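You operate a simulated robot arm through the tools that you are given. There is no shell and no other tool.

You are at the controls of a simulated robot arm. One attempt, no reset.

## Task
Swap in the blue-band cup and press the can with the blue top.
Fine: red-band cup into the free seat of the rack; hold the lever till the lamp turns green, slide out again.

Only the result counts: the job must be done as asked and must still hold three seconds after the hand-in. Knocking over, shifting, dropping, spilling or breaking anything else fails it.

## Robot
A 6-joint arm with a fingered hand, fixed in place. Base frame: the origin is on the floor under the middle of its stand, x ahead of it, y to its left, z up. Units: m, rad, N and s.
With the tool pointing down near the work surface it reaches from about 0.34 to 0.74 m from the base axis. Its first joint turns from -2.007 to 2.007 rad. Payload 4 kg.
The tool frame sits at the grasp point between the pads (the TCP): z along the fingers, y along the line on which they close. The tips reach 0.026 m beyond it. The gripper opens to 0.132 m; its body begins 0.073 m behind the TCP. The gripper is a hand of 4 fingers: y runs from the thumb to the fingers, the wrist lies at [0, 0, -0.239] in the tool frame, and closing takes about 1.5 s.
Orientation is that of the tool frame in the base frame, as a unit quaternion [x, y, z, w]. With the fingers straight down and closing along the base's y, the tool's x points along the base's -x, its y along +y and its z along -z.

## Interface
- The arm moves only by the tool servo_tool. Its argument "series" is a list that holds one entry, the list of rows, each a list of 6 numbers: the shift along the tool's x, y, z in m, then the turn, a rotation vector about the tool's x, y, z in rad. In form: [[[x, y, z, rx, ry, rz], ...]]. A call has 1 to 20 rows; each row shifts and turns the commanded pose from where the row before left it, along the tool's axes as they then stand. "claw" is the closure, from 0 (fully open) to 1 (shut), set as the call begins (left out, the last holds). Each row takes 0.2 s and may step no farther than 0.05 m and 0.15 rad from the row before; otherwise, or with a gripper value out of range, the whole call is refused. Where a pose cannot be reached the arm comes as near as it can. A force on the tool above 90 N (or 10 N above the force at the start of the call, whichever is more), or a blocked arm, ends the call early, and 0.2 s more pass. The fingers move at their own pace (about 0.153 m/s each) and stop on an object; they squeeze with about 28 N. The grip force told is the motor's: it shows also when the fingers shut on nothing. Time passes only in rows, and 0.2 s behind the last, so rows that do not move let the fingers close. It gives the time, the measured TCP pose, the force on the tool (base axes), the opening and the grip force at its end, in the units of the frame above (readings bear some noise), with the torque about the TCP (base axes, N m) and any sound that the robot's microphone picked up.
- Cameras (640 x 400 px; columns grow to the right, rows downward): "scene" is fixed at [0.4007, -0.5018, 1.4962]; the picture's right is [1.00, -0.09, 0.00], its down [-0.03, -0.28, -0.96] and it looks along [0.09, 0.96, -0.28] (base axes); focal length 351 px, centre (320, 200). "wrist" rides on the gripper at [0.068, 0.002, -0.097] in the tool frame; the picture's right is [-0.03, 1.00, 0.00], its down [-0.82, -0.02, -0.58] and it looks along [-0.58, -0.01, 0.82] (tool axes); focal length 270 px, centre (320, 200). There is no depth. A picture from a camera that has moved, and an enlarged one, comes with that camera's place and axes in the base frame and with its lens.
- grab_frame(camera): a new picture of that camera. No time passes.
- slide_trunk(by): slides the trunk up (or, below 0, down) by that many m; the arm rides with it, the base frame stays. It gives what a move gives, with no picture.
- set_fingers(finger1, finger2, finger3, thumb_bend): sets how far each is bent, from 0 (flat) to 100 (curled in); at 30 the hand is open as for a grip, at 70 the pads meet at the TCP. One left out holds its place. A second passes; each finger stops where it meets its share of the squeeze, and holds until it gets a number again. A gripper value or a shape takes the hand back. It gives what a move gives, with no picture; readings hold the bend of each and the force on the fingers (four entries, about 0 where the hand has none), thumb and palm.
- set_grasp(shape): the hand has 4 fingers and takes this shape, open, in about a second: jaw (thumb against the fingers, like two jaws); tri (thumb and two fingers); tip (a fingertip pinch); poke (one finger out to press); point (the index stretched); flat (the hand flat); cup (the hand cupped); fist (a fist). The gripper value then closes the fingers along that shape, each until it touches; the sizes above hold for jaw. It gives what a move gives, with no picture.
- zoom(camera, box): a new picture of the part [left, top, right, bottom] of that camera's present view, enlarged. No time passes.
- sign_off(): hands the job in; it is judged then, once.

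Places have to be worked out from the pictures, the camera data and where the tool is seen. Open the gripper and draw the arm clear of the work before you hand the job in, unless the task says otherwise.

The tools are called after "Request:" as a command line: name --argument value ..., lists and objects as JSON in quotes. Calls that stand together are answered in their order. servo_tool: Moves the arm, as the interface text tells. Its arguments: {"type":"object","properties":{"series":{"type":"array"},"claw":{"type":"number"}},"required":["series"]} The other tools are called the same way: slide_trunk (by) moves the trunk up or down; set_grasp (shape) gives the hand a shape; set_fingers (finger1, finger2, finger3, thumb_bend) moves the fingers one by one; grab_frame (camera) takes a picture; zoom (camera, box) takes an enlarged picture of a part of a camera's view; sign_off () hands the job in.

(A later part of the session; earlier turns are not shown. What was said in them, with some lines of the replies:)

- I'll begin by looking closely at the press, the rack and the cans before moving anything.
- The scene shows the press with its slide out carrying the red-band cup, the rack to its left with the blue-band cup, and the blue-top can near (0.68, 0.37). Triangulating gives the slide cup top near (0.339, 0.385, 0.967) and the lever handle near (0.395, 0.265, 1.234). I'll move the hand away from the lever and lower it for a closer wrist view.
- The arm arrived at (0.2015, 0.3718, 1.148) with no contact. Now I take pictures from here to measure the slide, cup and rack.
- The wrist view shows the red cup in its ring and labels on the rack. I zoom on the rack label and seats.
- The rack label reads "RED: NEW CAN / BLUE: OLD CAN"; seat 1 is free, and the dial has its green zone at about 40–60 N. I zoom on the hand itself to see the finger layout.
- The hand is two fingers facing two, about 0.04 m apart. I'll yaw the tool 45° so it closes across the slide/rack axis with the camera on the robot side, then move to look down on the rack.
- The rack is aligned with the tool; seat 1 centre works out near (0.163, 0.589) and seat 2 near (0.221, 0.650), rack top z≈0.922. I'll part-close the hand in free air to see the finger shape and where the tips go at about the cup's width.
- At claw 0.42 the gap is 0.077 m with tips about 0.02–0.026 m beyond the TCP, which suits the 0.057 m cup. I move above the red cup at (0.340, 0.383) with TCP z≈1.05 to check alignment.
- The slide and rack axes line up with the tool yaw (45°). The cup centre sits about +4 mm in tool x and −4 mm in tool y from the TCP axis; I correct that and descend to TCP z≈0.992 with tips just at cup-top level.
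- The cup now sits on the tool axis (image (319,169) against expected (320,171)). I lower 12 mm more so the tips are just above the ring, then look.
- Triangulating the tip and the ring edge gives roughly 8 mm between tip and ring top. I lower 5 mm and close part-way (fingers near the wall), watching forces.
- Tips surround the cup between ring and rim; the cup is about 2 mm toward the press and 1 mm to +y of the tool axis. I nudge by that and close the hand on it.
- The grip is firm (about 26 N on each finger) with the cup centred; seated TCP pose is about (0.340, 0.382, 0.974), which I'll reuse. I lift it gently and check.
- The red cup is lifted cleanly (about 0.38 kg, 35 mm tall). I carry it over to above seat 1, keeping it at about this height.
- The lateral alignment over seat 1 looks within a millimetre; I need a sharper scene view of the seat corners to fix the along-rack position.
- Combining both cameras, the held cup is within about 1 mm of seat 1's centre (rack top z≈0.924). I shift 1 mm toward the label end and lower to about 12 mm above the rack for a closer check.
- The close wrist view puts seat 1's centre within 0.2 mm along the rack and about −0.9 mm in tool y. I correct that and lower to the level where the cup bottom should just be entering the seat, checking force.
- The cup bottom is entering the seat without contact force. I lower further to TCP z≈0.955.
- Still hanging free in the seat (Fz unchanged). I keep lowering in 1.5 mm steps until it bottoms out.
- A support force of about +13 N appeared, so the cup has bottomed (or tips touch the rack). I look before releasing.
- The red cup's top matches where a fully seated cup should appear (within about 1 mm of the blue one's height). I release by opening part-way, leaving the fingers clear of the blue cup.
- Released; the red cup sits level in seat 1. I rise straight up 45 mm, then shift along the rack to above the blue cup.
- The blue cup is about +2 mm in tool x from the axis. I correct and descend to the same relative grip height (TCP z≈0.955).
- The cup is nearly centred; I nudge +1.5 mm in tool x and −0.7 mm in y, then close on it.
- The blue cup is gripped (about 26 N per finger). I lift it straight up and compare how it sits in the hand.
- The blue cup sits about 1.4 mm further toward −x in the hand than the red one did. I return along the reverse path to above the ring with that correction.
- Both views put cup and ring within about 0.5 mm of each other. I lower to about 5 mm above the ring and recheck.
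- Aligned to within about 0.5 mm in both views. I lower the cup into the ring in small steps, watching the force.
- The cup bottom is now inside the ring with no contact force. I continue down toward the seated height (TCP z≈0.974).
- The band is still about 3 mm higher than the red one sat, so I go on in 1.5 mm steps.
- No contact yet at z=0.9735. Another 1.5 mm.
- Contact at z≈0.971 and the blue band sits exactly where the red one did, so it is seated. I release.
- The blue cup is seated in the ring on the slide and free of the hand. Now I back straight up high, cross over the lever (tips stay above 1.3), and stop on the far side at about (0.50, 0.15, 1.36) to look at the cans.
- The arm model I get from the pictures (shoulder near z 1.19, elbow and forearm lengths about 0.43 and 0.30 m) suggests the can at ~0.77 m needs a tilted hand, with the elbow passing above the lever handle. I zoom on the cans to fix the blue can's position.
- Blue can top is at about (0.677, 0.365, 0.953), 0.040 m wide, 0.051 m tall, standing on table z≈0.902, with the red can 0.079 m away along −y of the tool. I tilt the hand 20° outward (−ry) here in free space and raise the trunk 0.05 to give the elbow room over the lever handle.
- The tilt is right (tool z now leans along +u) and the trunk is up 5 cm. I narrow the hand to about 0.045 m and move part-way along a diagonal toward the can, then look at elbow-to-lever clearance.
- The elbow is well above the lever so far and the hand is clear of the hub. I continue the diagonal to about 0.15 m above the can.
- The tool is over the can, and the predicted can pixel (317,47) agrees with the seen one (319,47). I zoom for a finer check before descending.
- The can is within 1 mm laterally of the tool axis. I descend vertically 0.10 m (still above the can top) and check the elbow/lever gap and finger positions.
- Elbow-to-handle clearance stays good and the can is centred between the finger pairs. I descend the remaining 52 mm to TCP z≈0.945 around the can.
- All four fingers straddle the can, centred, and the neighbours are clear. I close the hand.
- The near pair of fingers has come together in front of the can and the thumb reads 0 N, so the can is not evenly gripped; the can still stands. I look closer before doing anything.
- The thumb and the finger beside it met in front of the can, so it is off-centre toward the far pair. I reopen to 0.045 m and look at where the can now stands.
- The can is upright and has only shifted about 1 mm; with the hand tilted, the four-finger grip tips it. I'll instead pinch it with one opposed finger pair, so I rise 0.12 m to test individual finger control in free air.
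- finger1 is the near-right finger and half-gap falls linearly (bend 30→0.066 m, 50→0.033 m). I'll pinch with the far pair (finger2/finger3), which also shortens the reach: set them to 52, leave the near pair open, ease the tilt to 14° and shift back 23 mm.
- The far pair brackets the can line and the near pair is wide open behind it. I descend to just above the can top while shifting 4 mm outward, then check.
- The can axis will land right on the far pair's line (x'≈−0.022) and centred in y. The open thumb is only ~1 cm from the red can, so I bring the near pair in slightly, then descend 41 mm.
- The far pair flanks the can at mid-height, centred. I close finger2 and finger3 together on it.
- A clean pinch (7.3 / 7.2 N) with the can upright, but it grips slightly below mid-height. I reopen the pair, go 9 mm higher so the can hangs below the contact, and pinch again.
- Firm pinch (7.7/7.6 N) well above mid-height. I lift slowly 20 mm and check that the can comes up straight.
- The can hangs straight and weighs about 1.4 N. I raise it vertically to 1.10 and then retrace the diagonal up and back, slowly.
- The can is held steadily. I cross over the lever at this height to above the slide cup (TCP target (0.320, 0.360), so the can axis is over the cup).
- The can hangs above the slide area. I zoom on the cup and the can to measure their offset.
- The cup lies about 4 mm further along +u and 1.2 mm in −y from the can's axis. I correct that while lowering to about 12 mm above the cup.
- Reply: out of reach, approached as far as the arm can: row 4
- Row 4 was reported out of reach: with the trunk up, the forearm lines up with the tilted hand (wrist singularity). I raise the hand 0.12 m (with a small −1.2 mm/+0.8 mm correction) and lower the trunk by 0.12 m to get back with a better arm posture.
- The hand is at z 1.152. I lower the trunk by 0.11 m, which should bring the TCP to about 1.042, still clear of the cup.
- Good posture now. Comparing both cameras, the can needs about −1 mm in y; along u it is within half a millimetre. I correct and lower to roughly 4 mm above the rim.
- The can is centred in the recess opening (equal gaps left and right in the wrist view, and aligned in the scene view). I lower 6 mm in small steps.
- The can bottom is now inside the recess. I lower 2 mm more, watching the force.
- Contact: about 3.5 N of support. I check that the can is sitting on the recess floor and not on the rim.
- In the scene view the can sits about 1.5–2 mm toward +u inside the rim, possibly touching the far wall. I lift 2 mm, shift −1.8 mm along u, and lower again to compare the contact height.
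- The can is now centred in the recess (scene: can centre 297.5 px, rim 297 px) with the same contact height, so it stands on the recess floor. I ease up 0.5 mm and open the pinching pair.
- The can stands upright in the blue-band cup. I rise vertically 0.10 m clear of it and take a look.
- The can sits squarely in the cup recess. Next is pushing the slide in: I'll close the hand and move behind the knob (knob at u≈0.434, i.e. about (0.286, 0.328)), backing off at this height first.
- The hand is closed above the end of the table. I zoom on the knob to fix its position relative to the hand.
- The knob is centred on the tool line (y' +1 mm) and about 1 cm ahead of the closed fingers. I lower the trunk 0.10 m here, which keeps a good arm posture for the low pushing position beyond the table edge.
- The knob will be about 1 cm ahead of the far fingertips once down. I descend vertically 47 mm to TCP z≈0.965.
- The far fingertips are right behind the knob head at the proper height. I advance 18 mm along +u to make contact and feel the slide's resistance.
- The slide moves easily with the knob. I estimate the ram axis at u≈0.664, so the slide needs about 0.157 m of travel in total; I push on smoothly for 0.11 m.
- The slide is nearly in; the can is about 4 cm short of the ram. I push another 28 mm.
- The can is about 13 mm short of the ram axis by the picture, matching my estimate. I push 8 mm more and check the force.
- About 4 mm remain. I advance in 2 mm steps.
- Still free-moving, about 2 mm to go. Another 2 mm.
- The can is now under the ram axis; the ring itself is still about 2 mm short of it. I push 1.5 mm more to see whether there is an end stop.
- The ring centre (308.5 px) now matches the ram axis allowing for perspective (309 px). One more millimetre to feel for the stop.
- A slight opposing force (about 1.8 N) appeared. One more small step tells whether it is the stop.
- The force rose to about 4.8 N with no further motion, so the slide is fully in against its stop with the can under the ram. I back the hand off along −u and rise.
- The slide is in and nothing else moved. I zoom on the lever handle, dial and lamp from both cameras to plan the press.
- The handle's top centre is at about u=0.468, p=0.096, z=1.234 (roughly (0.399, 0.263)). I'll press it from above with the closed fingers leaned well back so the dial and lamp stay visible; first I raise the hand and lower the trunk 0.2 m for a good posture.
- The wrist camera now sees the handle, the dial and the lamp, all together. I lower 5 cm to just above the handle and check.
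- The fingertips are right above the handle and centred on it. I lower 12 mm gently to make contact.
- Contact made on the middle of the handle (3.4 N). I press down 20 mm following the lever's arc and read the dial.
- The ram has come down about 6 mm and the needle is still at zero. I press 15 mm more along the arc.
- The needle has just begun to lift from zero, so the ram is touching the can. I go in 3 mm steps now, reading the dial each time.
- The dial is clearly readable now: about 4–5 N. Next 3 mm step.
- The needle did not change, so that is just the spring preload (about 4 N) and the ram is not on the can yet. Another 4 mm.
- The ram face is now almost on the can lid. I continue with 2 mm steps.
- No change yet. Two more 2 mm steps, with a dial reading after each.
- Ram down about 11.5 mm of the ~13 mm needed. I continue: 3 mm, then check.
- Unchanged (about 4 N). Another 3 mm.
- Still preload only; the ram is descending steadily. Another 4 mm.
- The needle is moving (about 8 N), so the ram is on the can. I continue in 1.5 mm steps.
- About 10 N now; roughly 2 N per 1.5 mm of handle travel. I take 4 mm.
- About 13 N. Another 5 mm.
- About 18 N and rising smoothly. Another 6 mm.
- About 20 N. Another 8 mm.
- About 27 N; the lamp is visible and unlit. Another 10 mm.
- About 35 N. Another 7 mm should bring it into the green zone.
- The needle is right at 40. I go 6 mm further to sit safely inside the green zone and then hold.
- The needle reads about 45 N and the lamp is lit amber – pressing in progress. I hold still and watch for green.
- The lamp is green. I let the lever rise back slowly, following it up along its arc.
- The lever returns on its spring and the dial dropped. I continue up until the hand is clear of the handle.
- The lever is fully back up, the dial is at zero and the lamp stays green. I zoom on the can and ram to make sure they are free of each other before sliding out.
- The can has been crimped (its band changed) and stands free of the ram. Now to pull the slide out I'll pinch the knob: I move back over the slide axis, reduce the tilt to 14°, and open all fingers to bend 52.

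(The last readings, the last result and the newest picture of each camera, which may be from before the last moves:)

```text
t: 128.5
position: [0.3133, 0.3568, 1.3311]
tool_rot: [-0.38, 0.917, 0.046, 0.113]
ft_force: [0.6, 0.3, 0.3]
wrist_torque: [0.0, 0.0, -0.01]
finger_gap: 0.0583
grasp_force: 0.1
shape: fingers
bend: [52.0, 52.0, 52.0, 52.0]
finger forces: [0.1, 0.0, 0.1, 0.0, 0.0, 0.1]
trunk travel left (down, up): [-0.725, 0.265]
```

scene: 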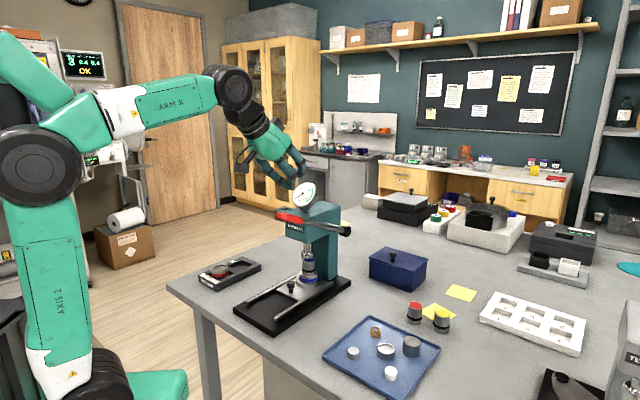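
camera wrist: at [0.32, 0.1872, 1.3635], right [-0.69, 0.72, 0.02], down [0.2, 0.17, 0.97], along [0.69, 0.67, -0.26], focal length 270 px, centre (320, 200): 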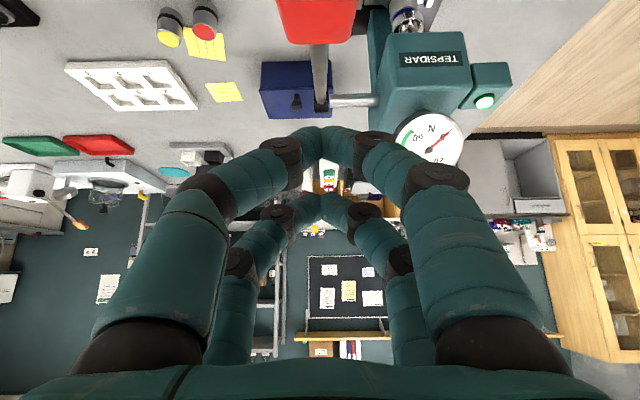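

In position over the slide axis. I descend to z≈1.05, in front of the press, and look at the knob.

Request:
servo_tool --series '[[[0.0049, 0, 0.035, 0, 0, 0], [0.0049, 0, 0.035, 0, 0, 0], [0.0049, 0, 0.035, 0, 0, 0], [0.0049, 0, 0.035, 0, 0, 0], [0.0049, 0, 0.035, 0, 0, 0], [0.0049, 0, 0.035, 0, 0, 0], [0.0049, 0, 0.035, 0, 0, 0], [0.0049, 0, 0.035, 0, 0, 0], [0, 0, 0, 0, 0, 0]]]'

Request:
grab_frame --camera "wrist"

Request:
zoom --camera "scene" --box '[230, 200, 350, 320]'

```text
t: 130.5
position: [0.3337, 0.3764, 1.0498]
tool_rot: [-0.38, 0.917, 0.046, 0.113]
ft_force: [-0.2, -0.2, -0.8]
wrist_torque: [-0.01, 0.02, -0.02]
finger_gap: 0.0587
grasp_force: 0.1
shape: fingers
bend: [52.0, 52.0, 52.0, 52.0]
finger forces: [0.0, 0.1, 0.0, 0.1, 0.0, 0.0]
trunk travel left (down, up): [-0.725, 0.265]
```

```text
taken
camera wrist: at [0.269, 0.3131, 1.1284], right [-0.69, 0.72, 0.01], down [0.48, 0.45, 0.76], along [0.55, 0.53, -0.65], focal length 270 px, centre (320, 200)
```

wrist: 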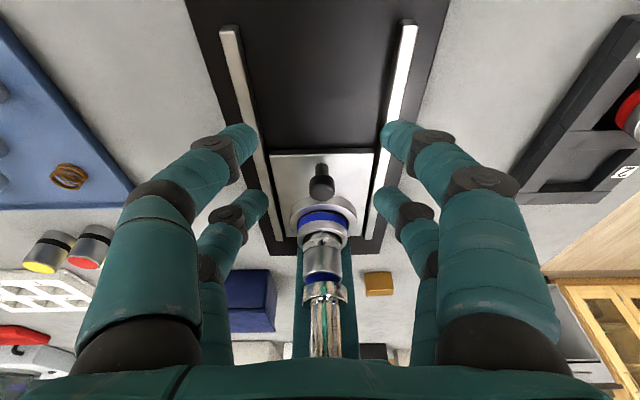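

```text
3.33 times, centred on (290, 260) of scene
camera zoom: at [0.4007, -0.5018, 1.4962], right [1.0, -0.09, 0.0], down [-0.03, -0.28, -0.96], along [0.09, 0.96, -0.28], focal length 1171 px, centre (420, 0)
```

zoom: 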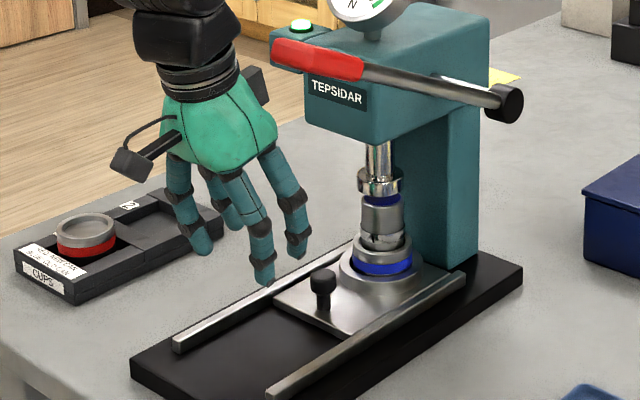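

I zoom on the knob for an accurate position.

Request:
zoom --camera "wrist" --box '[260, 140, 380, 220]'

Request:
zoom --camera "scene" --box '[270, 260, 320, 300]'

```text
5.00 times, centred on (320, 180) of wrist
camera zoom: at [0.269, 0.3131, 1.1284], right [-0.69, 0.72, 0.01], down [0.48, 0.45, 0.76], along [0.55, 0.53, -0.65], focal length 1351 px, centre (320, 300)
```

zoom: 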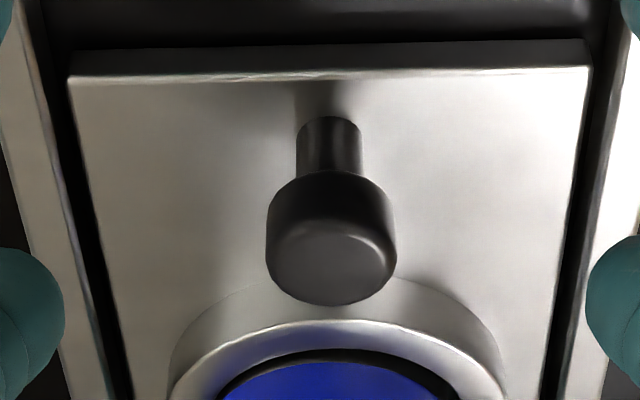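

```text
10.00 times, centred on (295, 280) of scene
camera zoom: at [0.4007, -0.5018, 1.4962], right [1.0, -0.09, 0.0], down [-0.03, -0.28, -0.96], along [0.09, 0.96, -0.28], focal length 3514 px, centre (570, -600)
```

zoom: 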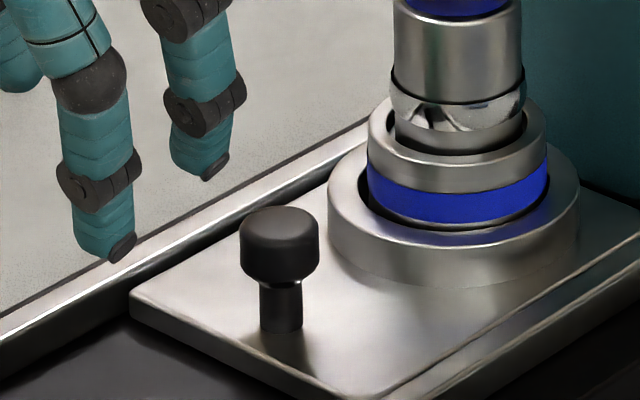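

The knob is at u≈0.592, on the tool's centre line. I move over it at z≈1.02.

Request:
servo_tool --series '[[[-0.0186, 0.0002, 0.0149, 0, 0, 0], [-0.0186, 0.0002, 0.0149, 0, 0, 0], [-0.0186, 0.0001, 0.015, 0, 0, 0], [0, 0, 0, 0, 0, 0]]]'

Request:
grab_frame --camera "wrist"

Request:
zoom --camera "scene" --box '[250, 200, 350, 310]'

```text
t: 131.5
position: [0.3795, 0.4218, 1.0217]
tool_rot: [-0.38, 0.917, 0.047, 0.112]
ft_force: [0.7, 0.1, 0.7]
wrist_torque: [0.0, 0.0, 0.01]
finger_gap: 0.0584
grasp_force: 0.1
shape: fingers
bend: [52.0, 52.0, 52.0, 52.0]
finger forces: [0.1, 0.1, 0.0, 0.1, 0.0, 0.1]
trunk travel left (down, up): [-0.725, 0.265]
```

```text
taken
camera wrist: at [0.3141, 0.3602, 1.0997], right [-0.69, 0.72, 0.01], down [0.48, 0.45, 0.76], along [0.55, 0.53, -0.65], focal length 270 px, centre (320, 200)
```

wrist: 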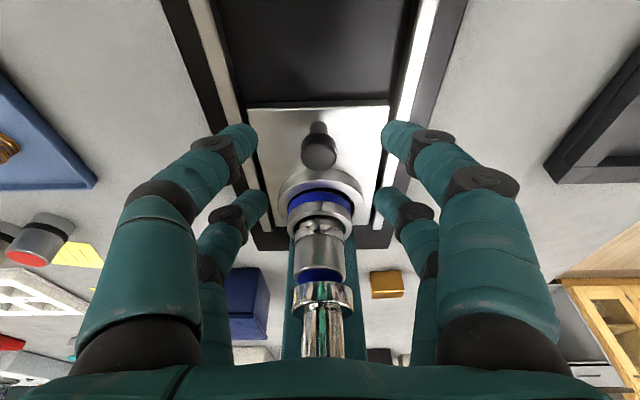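

```text
3.64 times, centred on (300, 255) of scene
camera zoom: at [0.4007, -0.5018, 1.4962], right [1.0, -0.09, 0.0], down [-0.03, -0.28, -0.96], along [0.09, 0.96, -0.28], focal length 1278 px, centre (393, 0)
```

zoom: 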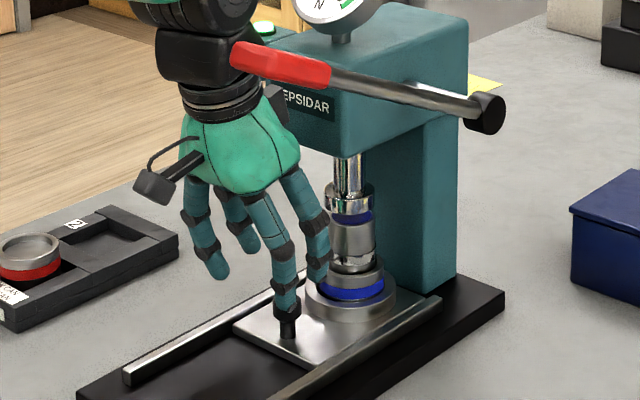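

Aligned over the knob with clear space on both sides. I lower 52 mm so the far pair straddles the knob head.

Request:
servo_tool --series '[[[0.0032, 0.0002, 0.0126, 0, 0, 0], [0.0032, 0.0002, 0.0126, 0, 0, 0], [0.0031, 0, 0.0126, 0, 0, 0], [0.0031, 0, 0.0127, 0, 0, 0], [0, 0, 0, 0, 0, 0]]]'

Request:
zoom --camera "wrist" --box '[200, 110, 440, 290]'

Request:
zoom --camera "scene" --box '[260, 240, 330, 310]'

```text
t: 132.7
position: [0.3797, 0.4236, 0.9694]
tool_rot: [-0.379, 0.917, 0.047, 0.112]
ft_force: [0.0, -0.2, -0.4]
wrist_torque: [0.02, -0.01, -0.01]
finger_gap: 0.0584
grasp_force: 0.0
shape: fingers
bend: [52.0, 52.0, 52.0, 52.0]
finger forces: [0.0, 0.0, 0.0, 0.0, 0.0, 0.0]
trunk travel left (down, up): [-0.725, 0.265]
```

```text
2.22 times, centred on (320, 200) of wrist
camera zoom: at [0.3156, 0.3605, 1.0476], right [-0.69, 0.72, 0.01], down [0.48, 0.45, 0.76], along [0.55, 0.53, -0.65], focal length 601 px, centre (320, 200)
```

zoom: 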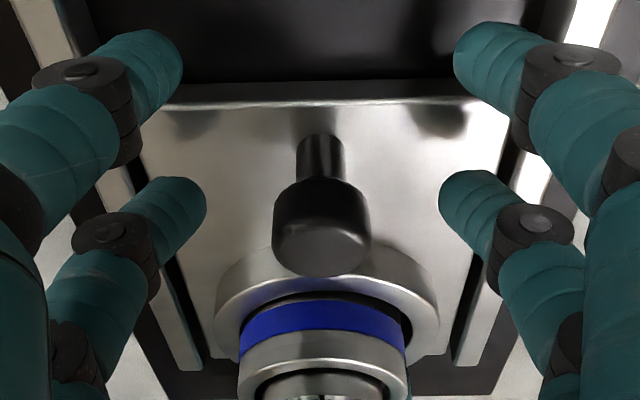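

```text
5.71 times, centred on (295, 275) of scene
camera zoom: at [0.4007, -0.5018, 1.4962], right [1.0, -0.09, 0.0], down [-0.03, -0.28, -0.96], along [0.09, 0.96, -0.28], focal length 2008 px, centre (463, -229)
```

zoom: 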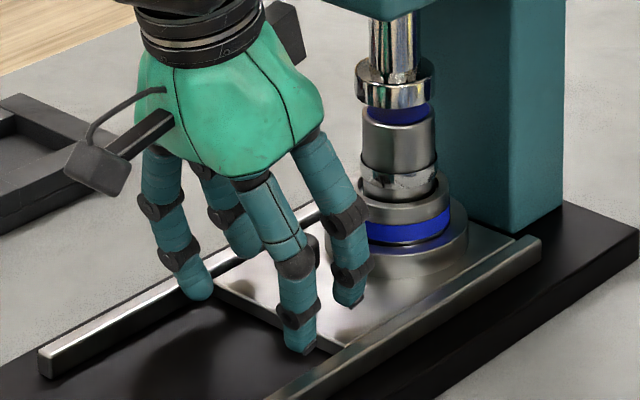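

The far pair flanks the knob head. I close finger2 and finger3 on it.

Request:
set_fingers --finger2 75 --finger3 75

Request:
zoom --camera "wrist" --box '[200, 110, 440, 290]'

```text
t: 133.7
position: [0.3804, 0.4219, 0.9677]
tool_rot: [-0.38, 0.917, 0.046, 0.111]
ft_force: [-0.4, -1.6, -4.4]
wrist_torque: [-0.06, 0.05, 0.03]
finger_gap: 0.0588
grasp_force: 7.8
shape: fingers
bend: [52.0, 65.0, 65.0, 52.0]
finger forces: [0.0, 7.2, 7.4, 0.0, 0.0, 0.0]
trunk travel left (down, up): [-0.725, 0.265]
```

```text
2.22 times, centred on (320, 200) of wrist
camera zoom: at [0.3155, 0.3605, 1.0476], right [-0.69, 0.72, 0.01], down [0.48, 0.45, 0.76], along [0.55, 0.52, -0.65], focal length 601 px, centre (320, 200)
```

zoom: 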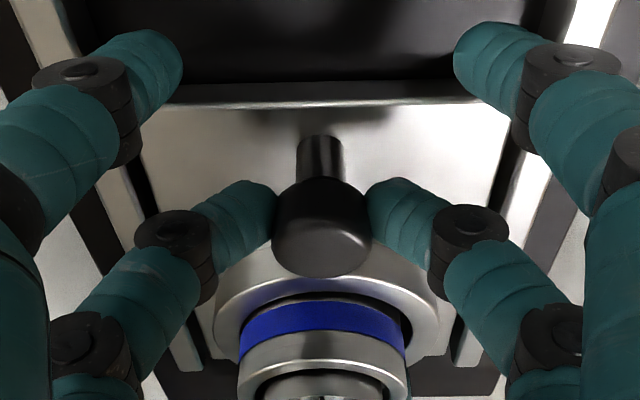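

The knob is pinched firmly. I pull the slide 20 mm along −u and check that it follows.

Request:
servo_tool --series '[[[0.0049, 0, -0.0012, 0, 0, 0], [0.0073, 0, -0.0018, 0, 0, 0], [0.0073, 0, -0.0018, 0, 0, 0], [0, 0, 0, 0, 0, 0]]]'

Request:
zoom --camera "wrist" --box '[200, 110, 440, 290]'

Request:
zoom --camera "scene" --box '[250, 220, 350, 310]'

```text
t: 134.7
position: [0.3664, 0.4094, 0.9683]
tool_rot: [-0.379, 0.917, 0.045, 0.112]
ft_force: [0.4, -0.8, -3.4]
wrist_torque: [-0.08, 0.05, -0.03]
finger_gap: 0.0588
grasp_force: 6.9
shape: fingers
bend: [52.0, 66.0, 65.0, 52.0]
finger forces: [0.0, 6.4, 8.0, 0.1, 0.0, 0.1]
trunk travel left (down, up): [-0.725, 0.265]
```

```text
2.22 times, centred on (320, 200) of wrist
camera zoom: at [0.3014, 0.3469, 1.0473], right [-0.69, 0.72, 0.01], down [0.48, 0.45, 0.76], along [0.55, 0.53, -0.65], focal length 601 px, centre (320, 200)
```

zoom: 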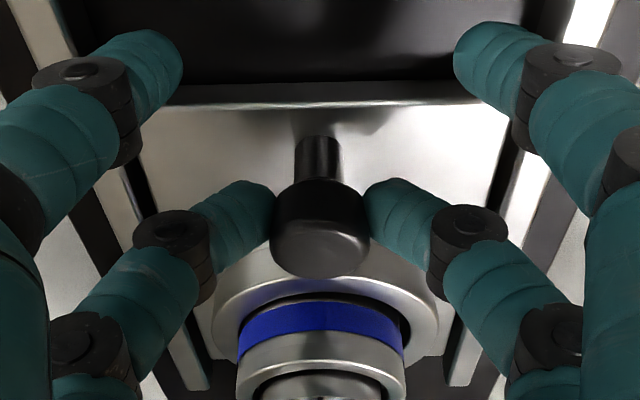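

```text
4.44 times, centred on (300, 265) of scene
camera zoom: at [0.4007, -0.5018, 1.4962], right [1.0, -0.09, 0.0], down [-0.03, -0.28, -0.96], along [0.09, 0.96, -0.28], focal length 1562 px, centre (409, -89)
```

zoom: 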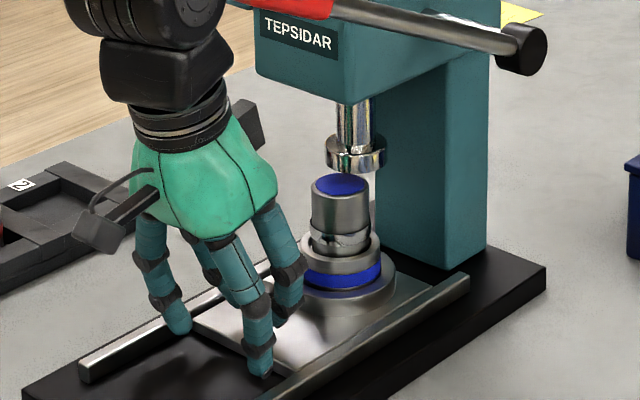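

The slide follows. I keep pulling smoothly for 0.115 m.

Request:
servo_tool --series '[[[0.0058, 0, -0.0015, 0, 0, 0], [0.0087, 0, -0.0022, 0, 0, 0], [0.0097, 0, -0.0024, 0, 0, 0], [0.0097, 0, -0.0024, 0, 0, 0], [0.0097, 0, -0.0024, 0, 0, 0], [0.0097, 0, -0.0024, 0, 0, 0], [0.0097, 0, -0.0024, 0, 0, 0], [0.0097, 0, -0.0024, 0, 0, 0], [0.0097, 0, -0.0024, 0, 0, 0], [0.0097, 0, -0.0024, 0, 0, 0], [0.0097, 0, -0.0024, 0, 0, 0], [0.0087, 0, -0.0022, 0, 0, 0], [0.0058, 0, -0.0015, 0, 0, 0], [0, 0, 0, 0, 0, 0]]]'

Request:
grab_frame --camera "wrist"

Request:
zoom --camera "scene" --box '[210, 220, 350, 330]'

```text
t: 137.7
position: [0.2801, 0.3245, 0.9693]
tool_rot: [-0.38, 0.917, 0.046, 0.112]
ft_force: [1.2, -0.9, -4.8]
wrist_torque: [-0.14, 0.08, -0.05]
finger_gap: 0.0583
grasp_force: 7.1
shape: fingers
bend: [52.0, 66.0, 65.0, 52.0]
finger forces: [0.0, 6.1, 7.7, 0.1, 0.0, 0.0]
trunk travel left (down, up): [-0.725, 0.265]
```

```text
taken
camera wrist: at [0.2162, 0.2617, 1.0479], right [-0.69, 0.72, 0.01], down [0.48, 0.45, 0.76], along [0.55, 0.52, -0.65], focal length 270 px, centre (320, 200)
```

wrist: 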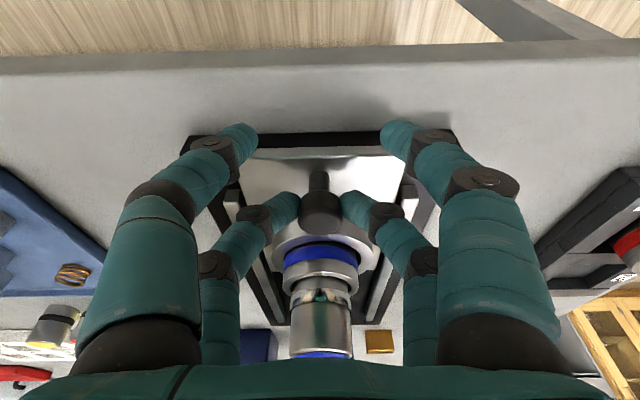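

```text
3.64 times, centred on (280, 275) of scene
camera zoom: at [0.4007, -0.5018, 1.4962], right [1.0, -0.09, 0.0], down [-0.03, -0.28, -0.96], along [0.09, 0.96, -0.28], focal length 1278 px, centre (466, -73)
```

zoom: 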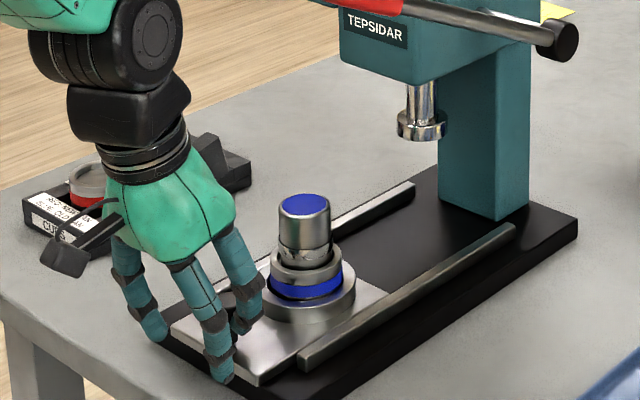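

The slide is nearly out; about 2 cm remain. I pull 14 mm more gently.

Request:
servo_tool --series '[[[0.0049, 0, -0.0012, 0, 0, 0], [0.0049, 0, -0.0012, 0, 0, 0], [0.0039, 0, -0.001, 0, 0, 0], [0, 0, 0, 0, 0, 0]]]'

Request:
zoom --camera "scene" --box '[225, 245, 315, 325]'

```text
t: 138.7
position: [0.2709, 0.3142, 0.9701]
tool_rot: [-0.38, 0.917, 0.047, 0.112]
ft_force: [-0.4, -1.0, -5.1]
wrist_torque: [-0.08, 0.1, -0.03]
finger_gap: 0.0585
grasp_force: 6.6
shape: fingers
bend: [52.0, 66.0, 65.0, 52.0]
finger forces: [0.0, 6.5, 7.0, 0.0, 0.0, 0.0]
trunk travel left (down, up): [-0.725, 0.265]
```

```text
5.00 times, centred on (270, 285) of scene
camera zoom: at [0.4007, -0.5018, 1.4962], right [1.0, -0.09, 0.0], down [-0.03, -0.28, -0.96], along [0.09, 0.96, -0.28], focal length 1757 px, centre (570, -225)
```

zoom: 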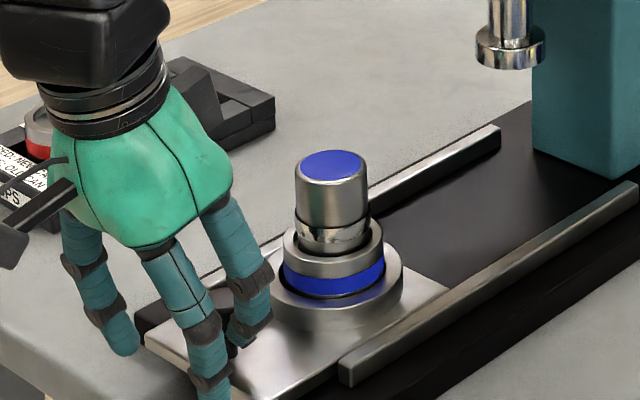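

About 7 mm short of the original out position. I pull 5 mm, then check the force.

Request:
servo_tool --series '[[[0.0024, 0, -0.0006, 0, 0, 0], [0.0024, 0, -0.0006, 0, 0, 0], [0, 0, 0, 0, 0, 0]]]'

Request:
servo_tool --series '[[[0.0019, 0, -0.0005, 0, 0, 0], [0, 0, 0, 0, 0, 0]]]'

Request:
zoom --camera "scene" --box '[225, 245, 315, 325]'

```text
t: 139.5
position: [0.2666, 0.31, 0.9691]
tool_rot: [-0.38, 0.917, 0.047, 0.113]
ft_force: [-1.2, 0.3, -2.8]
wrist_torque: [-0.04, 0.07, 0.01]
finger_gap: 0.0585
grasp_force: 7.1
shape: fingers
bend: [52.0, 66.0, 65.0, 52.0]
finger forces: [0.1, 7.1, 7.0, 0.0, 0.0, 0.1]
trunk travel left (down, up): [-0.725, 0.265]
```

```text
t: 140.1
position: [0.2661, 0.3076, 0.9705]
tool_rot: [-0.38, 0.917, 0.046, 0.113]
ft_force: [0.8, 0.4, -4.3]
wrist_torque: [0.0, 0.06, 0.0]
finger_gap: 0.0583
grasp_force: 6.9
shape: fingers
bend: [52.0, 66.0, 65.0, 52.0]
finger forces: [0.0, 6.7, 6.2, 0.1, 0.1, 0.0]
trunk travel left (down, up): [-0.725, 0.265]
```

```text
5.00 times, centred on (270, 285) of scene
camera zoom: at [0.4007, -0.5018, 1.4962], right [1.0, -0.09, 0.0], down [-0.03, -0.28, -0.96], along [0.09, 0.96, -0.28], focal length 1757 px, centre (570, -225)
```

zoom: 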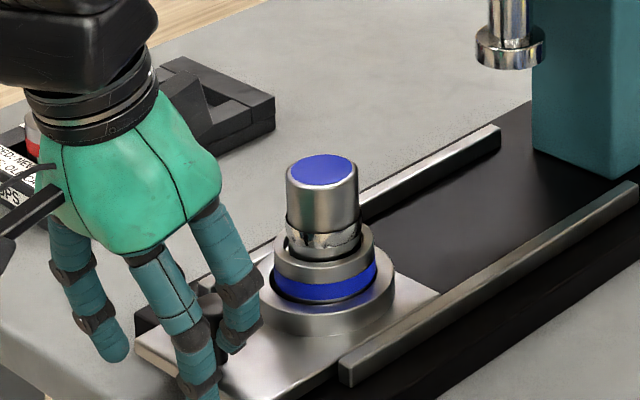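

The can is back at its original out position to within a fraction of a millimetre. I pull 1.5 mm more to confirm it is at its end stop.

Request:
servo_tool --series '[[[0.0015, 0, -0.0004, 0, 0, 0], [0, 0, 0, 0, 0, 0]]]'

Request:
zoom --camera "scene" --box '[225, 245, 315, 325]'

```text
t: 140.7
position: [0.2654, 0.3082, 0.9703]
tool_rot: [-0.38, 0.917, 0.046, 0.112]
ft_force: [4.6, 2.2, -3.0]
wrist_torque: [0.03, -0.03, -0.04]
finger_gap: 0.0584
grasp_force: 5.7
shape: fingers
bend: [52.0, 66.0, 65.0, 52.0]
finger forces: [0.0, 5.3, 6.2, 0.1, 0.1, 0.0]
trunk travel left (down, up): [-0.725, 0.265]
```

```text
5.00 times, centred on (270, 285) of scene
camera zoom: at [0.4007, -0.5018, 1.4962], right [1.0, -0.09, 0.0], down [-0.03, -0.28, -0.96], along [0.09, 0.96, -0.28], focal length 1757 px, centre (570, -225)
```

zoom: 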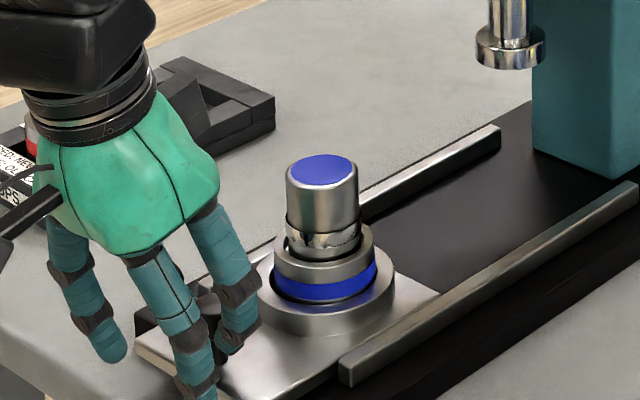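

The slide is against its out stop (5 N, no motion). I relieve the pull, open the pinch and rise straight up.

Request:
servo_tool --series '[[[-0.0012, 0, 0.0003, 0, 0, 0], [0, 0, 0, 0, 0, 0]]]'

Request:
set_fingers --finger2 52 --finger3 52

Request:
servo_tool --series '[[[-0.0024, 0, -0.0097, 0, 0, 0], [-0.0048, 0, -0.0194, 0, 0, 0], [-0.0073, 0, -0.0291, 0, 0, 0], [-0.0073, 0, -0.0291, 0, 0, 0], [-0.0097, 0, -0.0388, 0, 0, 0], [-0.0097, 0, -0.0388, 0, 0, 0], [0, 0, 0, 0, 0, 0]]]'

Request:
grab_frame --camera "scene"

Request:
grab_frame --camera "wrist"

```text
t: 141.3
position: [0.2664, 0.3084, 0.9692]
tool_rot: [-0.379, 0.918, 0.047, 0.111]
ft_force: [0.8, 1.9, -2.5]
wrist_torque: [-0.06, 0.02, -0.01]
finger_gap: 0.0585
grasp_force: 6.3
shape: fingers
bend: [52.0, 66.0, 65.0, 52.0]
finger forces: [0.1, 6.2, 6.3, 0.0, 0.0, 0.0]
trunk travel left (down, up): [-0.725, 0.265]
```

```text
t: 142.3
position: [0.265, 0.3075, 0.9707]
tool_rot: [-0.38, 0.917, 0.047, 0.113]
ft_force: [-0.4, -0.1, -0.2]
wrist_torque: [0.01, 0.0, 0.03]
finger_gap: 0.0585
grasp_force: 0.1
shape: fingers
bend: [52.0, 52.0, 52.0, 52.0]
finger forces: [0.0, 0.0, 0.0, 0.1, 0.0, 0.1]
trunk travel left (down, up): [-0.725, 0.265]
```

```text
t: 143.9
position: [0.2681, 0.3094, 1.143]
tool_rot: [-0.38, 0.917, 0.046, 0.112]
ft_force: [-0.3, 0.0, -0.4]
wrist_torque: [0.0, 0.01, 0.0]
finger_gap: 0.0587
grasp_force: 0.1
shape: fingers
bend: [52.0, 52.0, 52.0, 52.0]
finger forces: [0.0, 0.0, 0.0, 0.0, 0.1, 0.0]
trunk travel left (down, up): [-0.725, 0.265]
```

```text
taken
```

scene: 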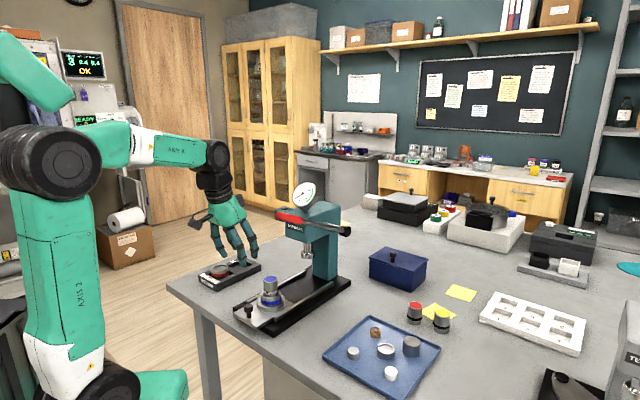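

```text
taken
camera wrist: at [0.2027, 0.2474, 1.22], right [-0.69, 0.72, 0.01], down [0.48, 0.45, 0.76], along [0.55, 0.53, -0.65], focal length 270 px, centre (320, 200)
```

wrist: 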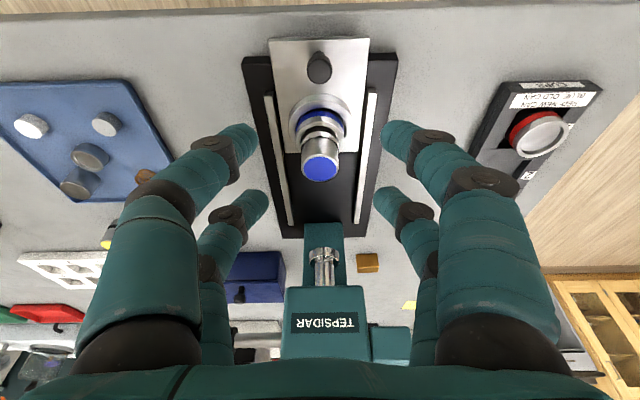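

Everything is in place: pressed can with blue top in the blue-band cup on the slide (out), red-band cup in the rack. I rise well clear and open the hand fully.

Request:
servo_tool --series '[[[-0.0097, 0, -0.0388, 0, 0, 0], [-0.0097, 0, -0.0388, 0, 0, 0], [-0.0097, 0, -0.0388, 0, 0, 0], [-0.0097, 0, -0.0388, 0, 0, 0], [-0.0097, 0, -0.0388, 0, 0, 0], [0, 0, 0, 0, 0, 0], [0, 0, 0, 0, 0, 0]]]' --claw 0.0

Request:
zoom --camera "scene" --box '[180, 170, 360, 330]'

Request:
zoom --camera "scene" --box '[310, 230, 480, 390]'

Request:
zoom --camera "scene" --box '[230, 265, 310, 325]'

```text
t: 145.5
position: [0.2679, 0.3087, 1.3409]
tool_rot: [-0.38, 0.917, 0.046, 0.112]
ft_force: [0.7, -0.7, 0.2]
wrist_torque: [-0.02, -0.04, -0.01]
finger_gap: 0.132
grasp_force: 0.0
shape: jaw
bend: [30.0, 30.0, 30.0, 30.0]
finger forces: [0.0, 0.0, 0.0, 0.0, 0.1, 0.0]
trunk travel left (down, up): [-0.725, 0.265]
```

```text
2.50 times, centred on (270, 250) of scene
camera zoom: at [0.4007, -0.5018, 1.4962], right [1.0, -0.09, 0.0], down [-0.03, -0.28, -0.96], along [0.09, 0.96, -0.28], focal length 878 px, centre (445, 75)
```

zoom: 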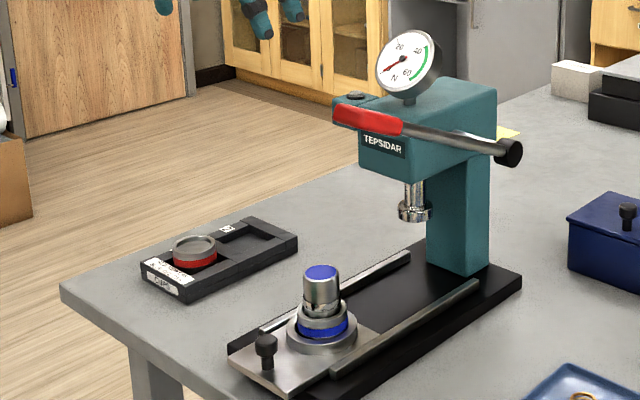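

```text
2.50 times, centred on (395, 310) of scene
camera zoom: at [0.4007, -0.5018, 1.4962], right [1.0, -0.09, 0.0], down [-0.03, -0.28, -0.96], along [0.09, 0.96, -0.28], focal length 878 px, centre (132, -75)
```

zoom: 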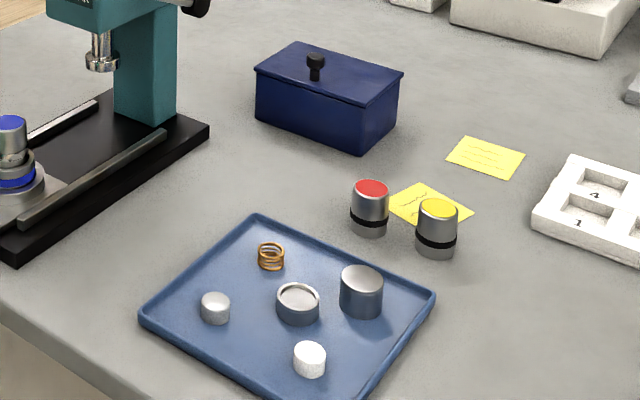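

```text
6.67 times, centred on (270, 295) of scene
camera zoom: at [0.4007, -0.5018, 1.4962], right [1.0, -0.09, 0.0], down [-0.03, -0.28, -0.96], along [0.09, 0.96, -0.28], focal length 2343 px, centre (653, -433)
```

zoom: 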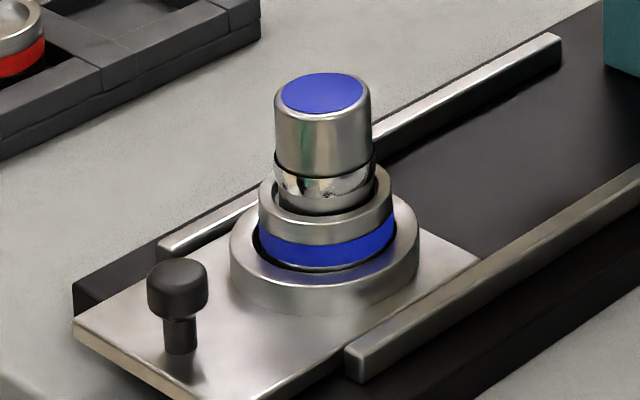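

The final pictures show all of this in place:
- The red-band cup is in rack seat 1.
- The blue-band cup and the pressed blue-top can are on the slide, which is fully out.
- The lever is up and the other cans and the tray look untouched.
- The hand is open and clear of the work.

I'm handing the job in.

Request:
sign_off

```text
The job is handed in.
```

The job is done and handed in.

- **Cups:** the red-band cup is in rack seat 1, the free one. The blue-band cup is in the ring on the press slide.
- **Press:** the blue-top can went into the blue-band cup and under the ram. I held the lever at about 45 N until the lamp turned green, and the can's band is now crimped.
- **Slide:** it is pulled back out to its stop with the pressed can still in the cup. The lamp was green after the press but looked unlit in the last picture, once the slide was out.
- **First grip on the can:** my first grip tipped it slightly, so I let go straight away. It stayed standing, shifted about 1 mm, and I picked it up again with a two-finger pinch.
- **Everything else:** the red and yellow cans, the tray and the rest of the bench look untouched in the final pictures. The hand is open and clear of the work.
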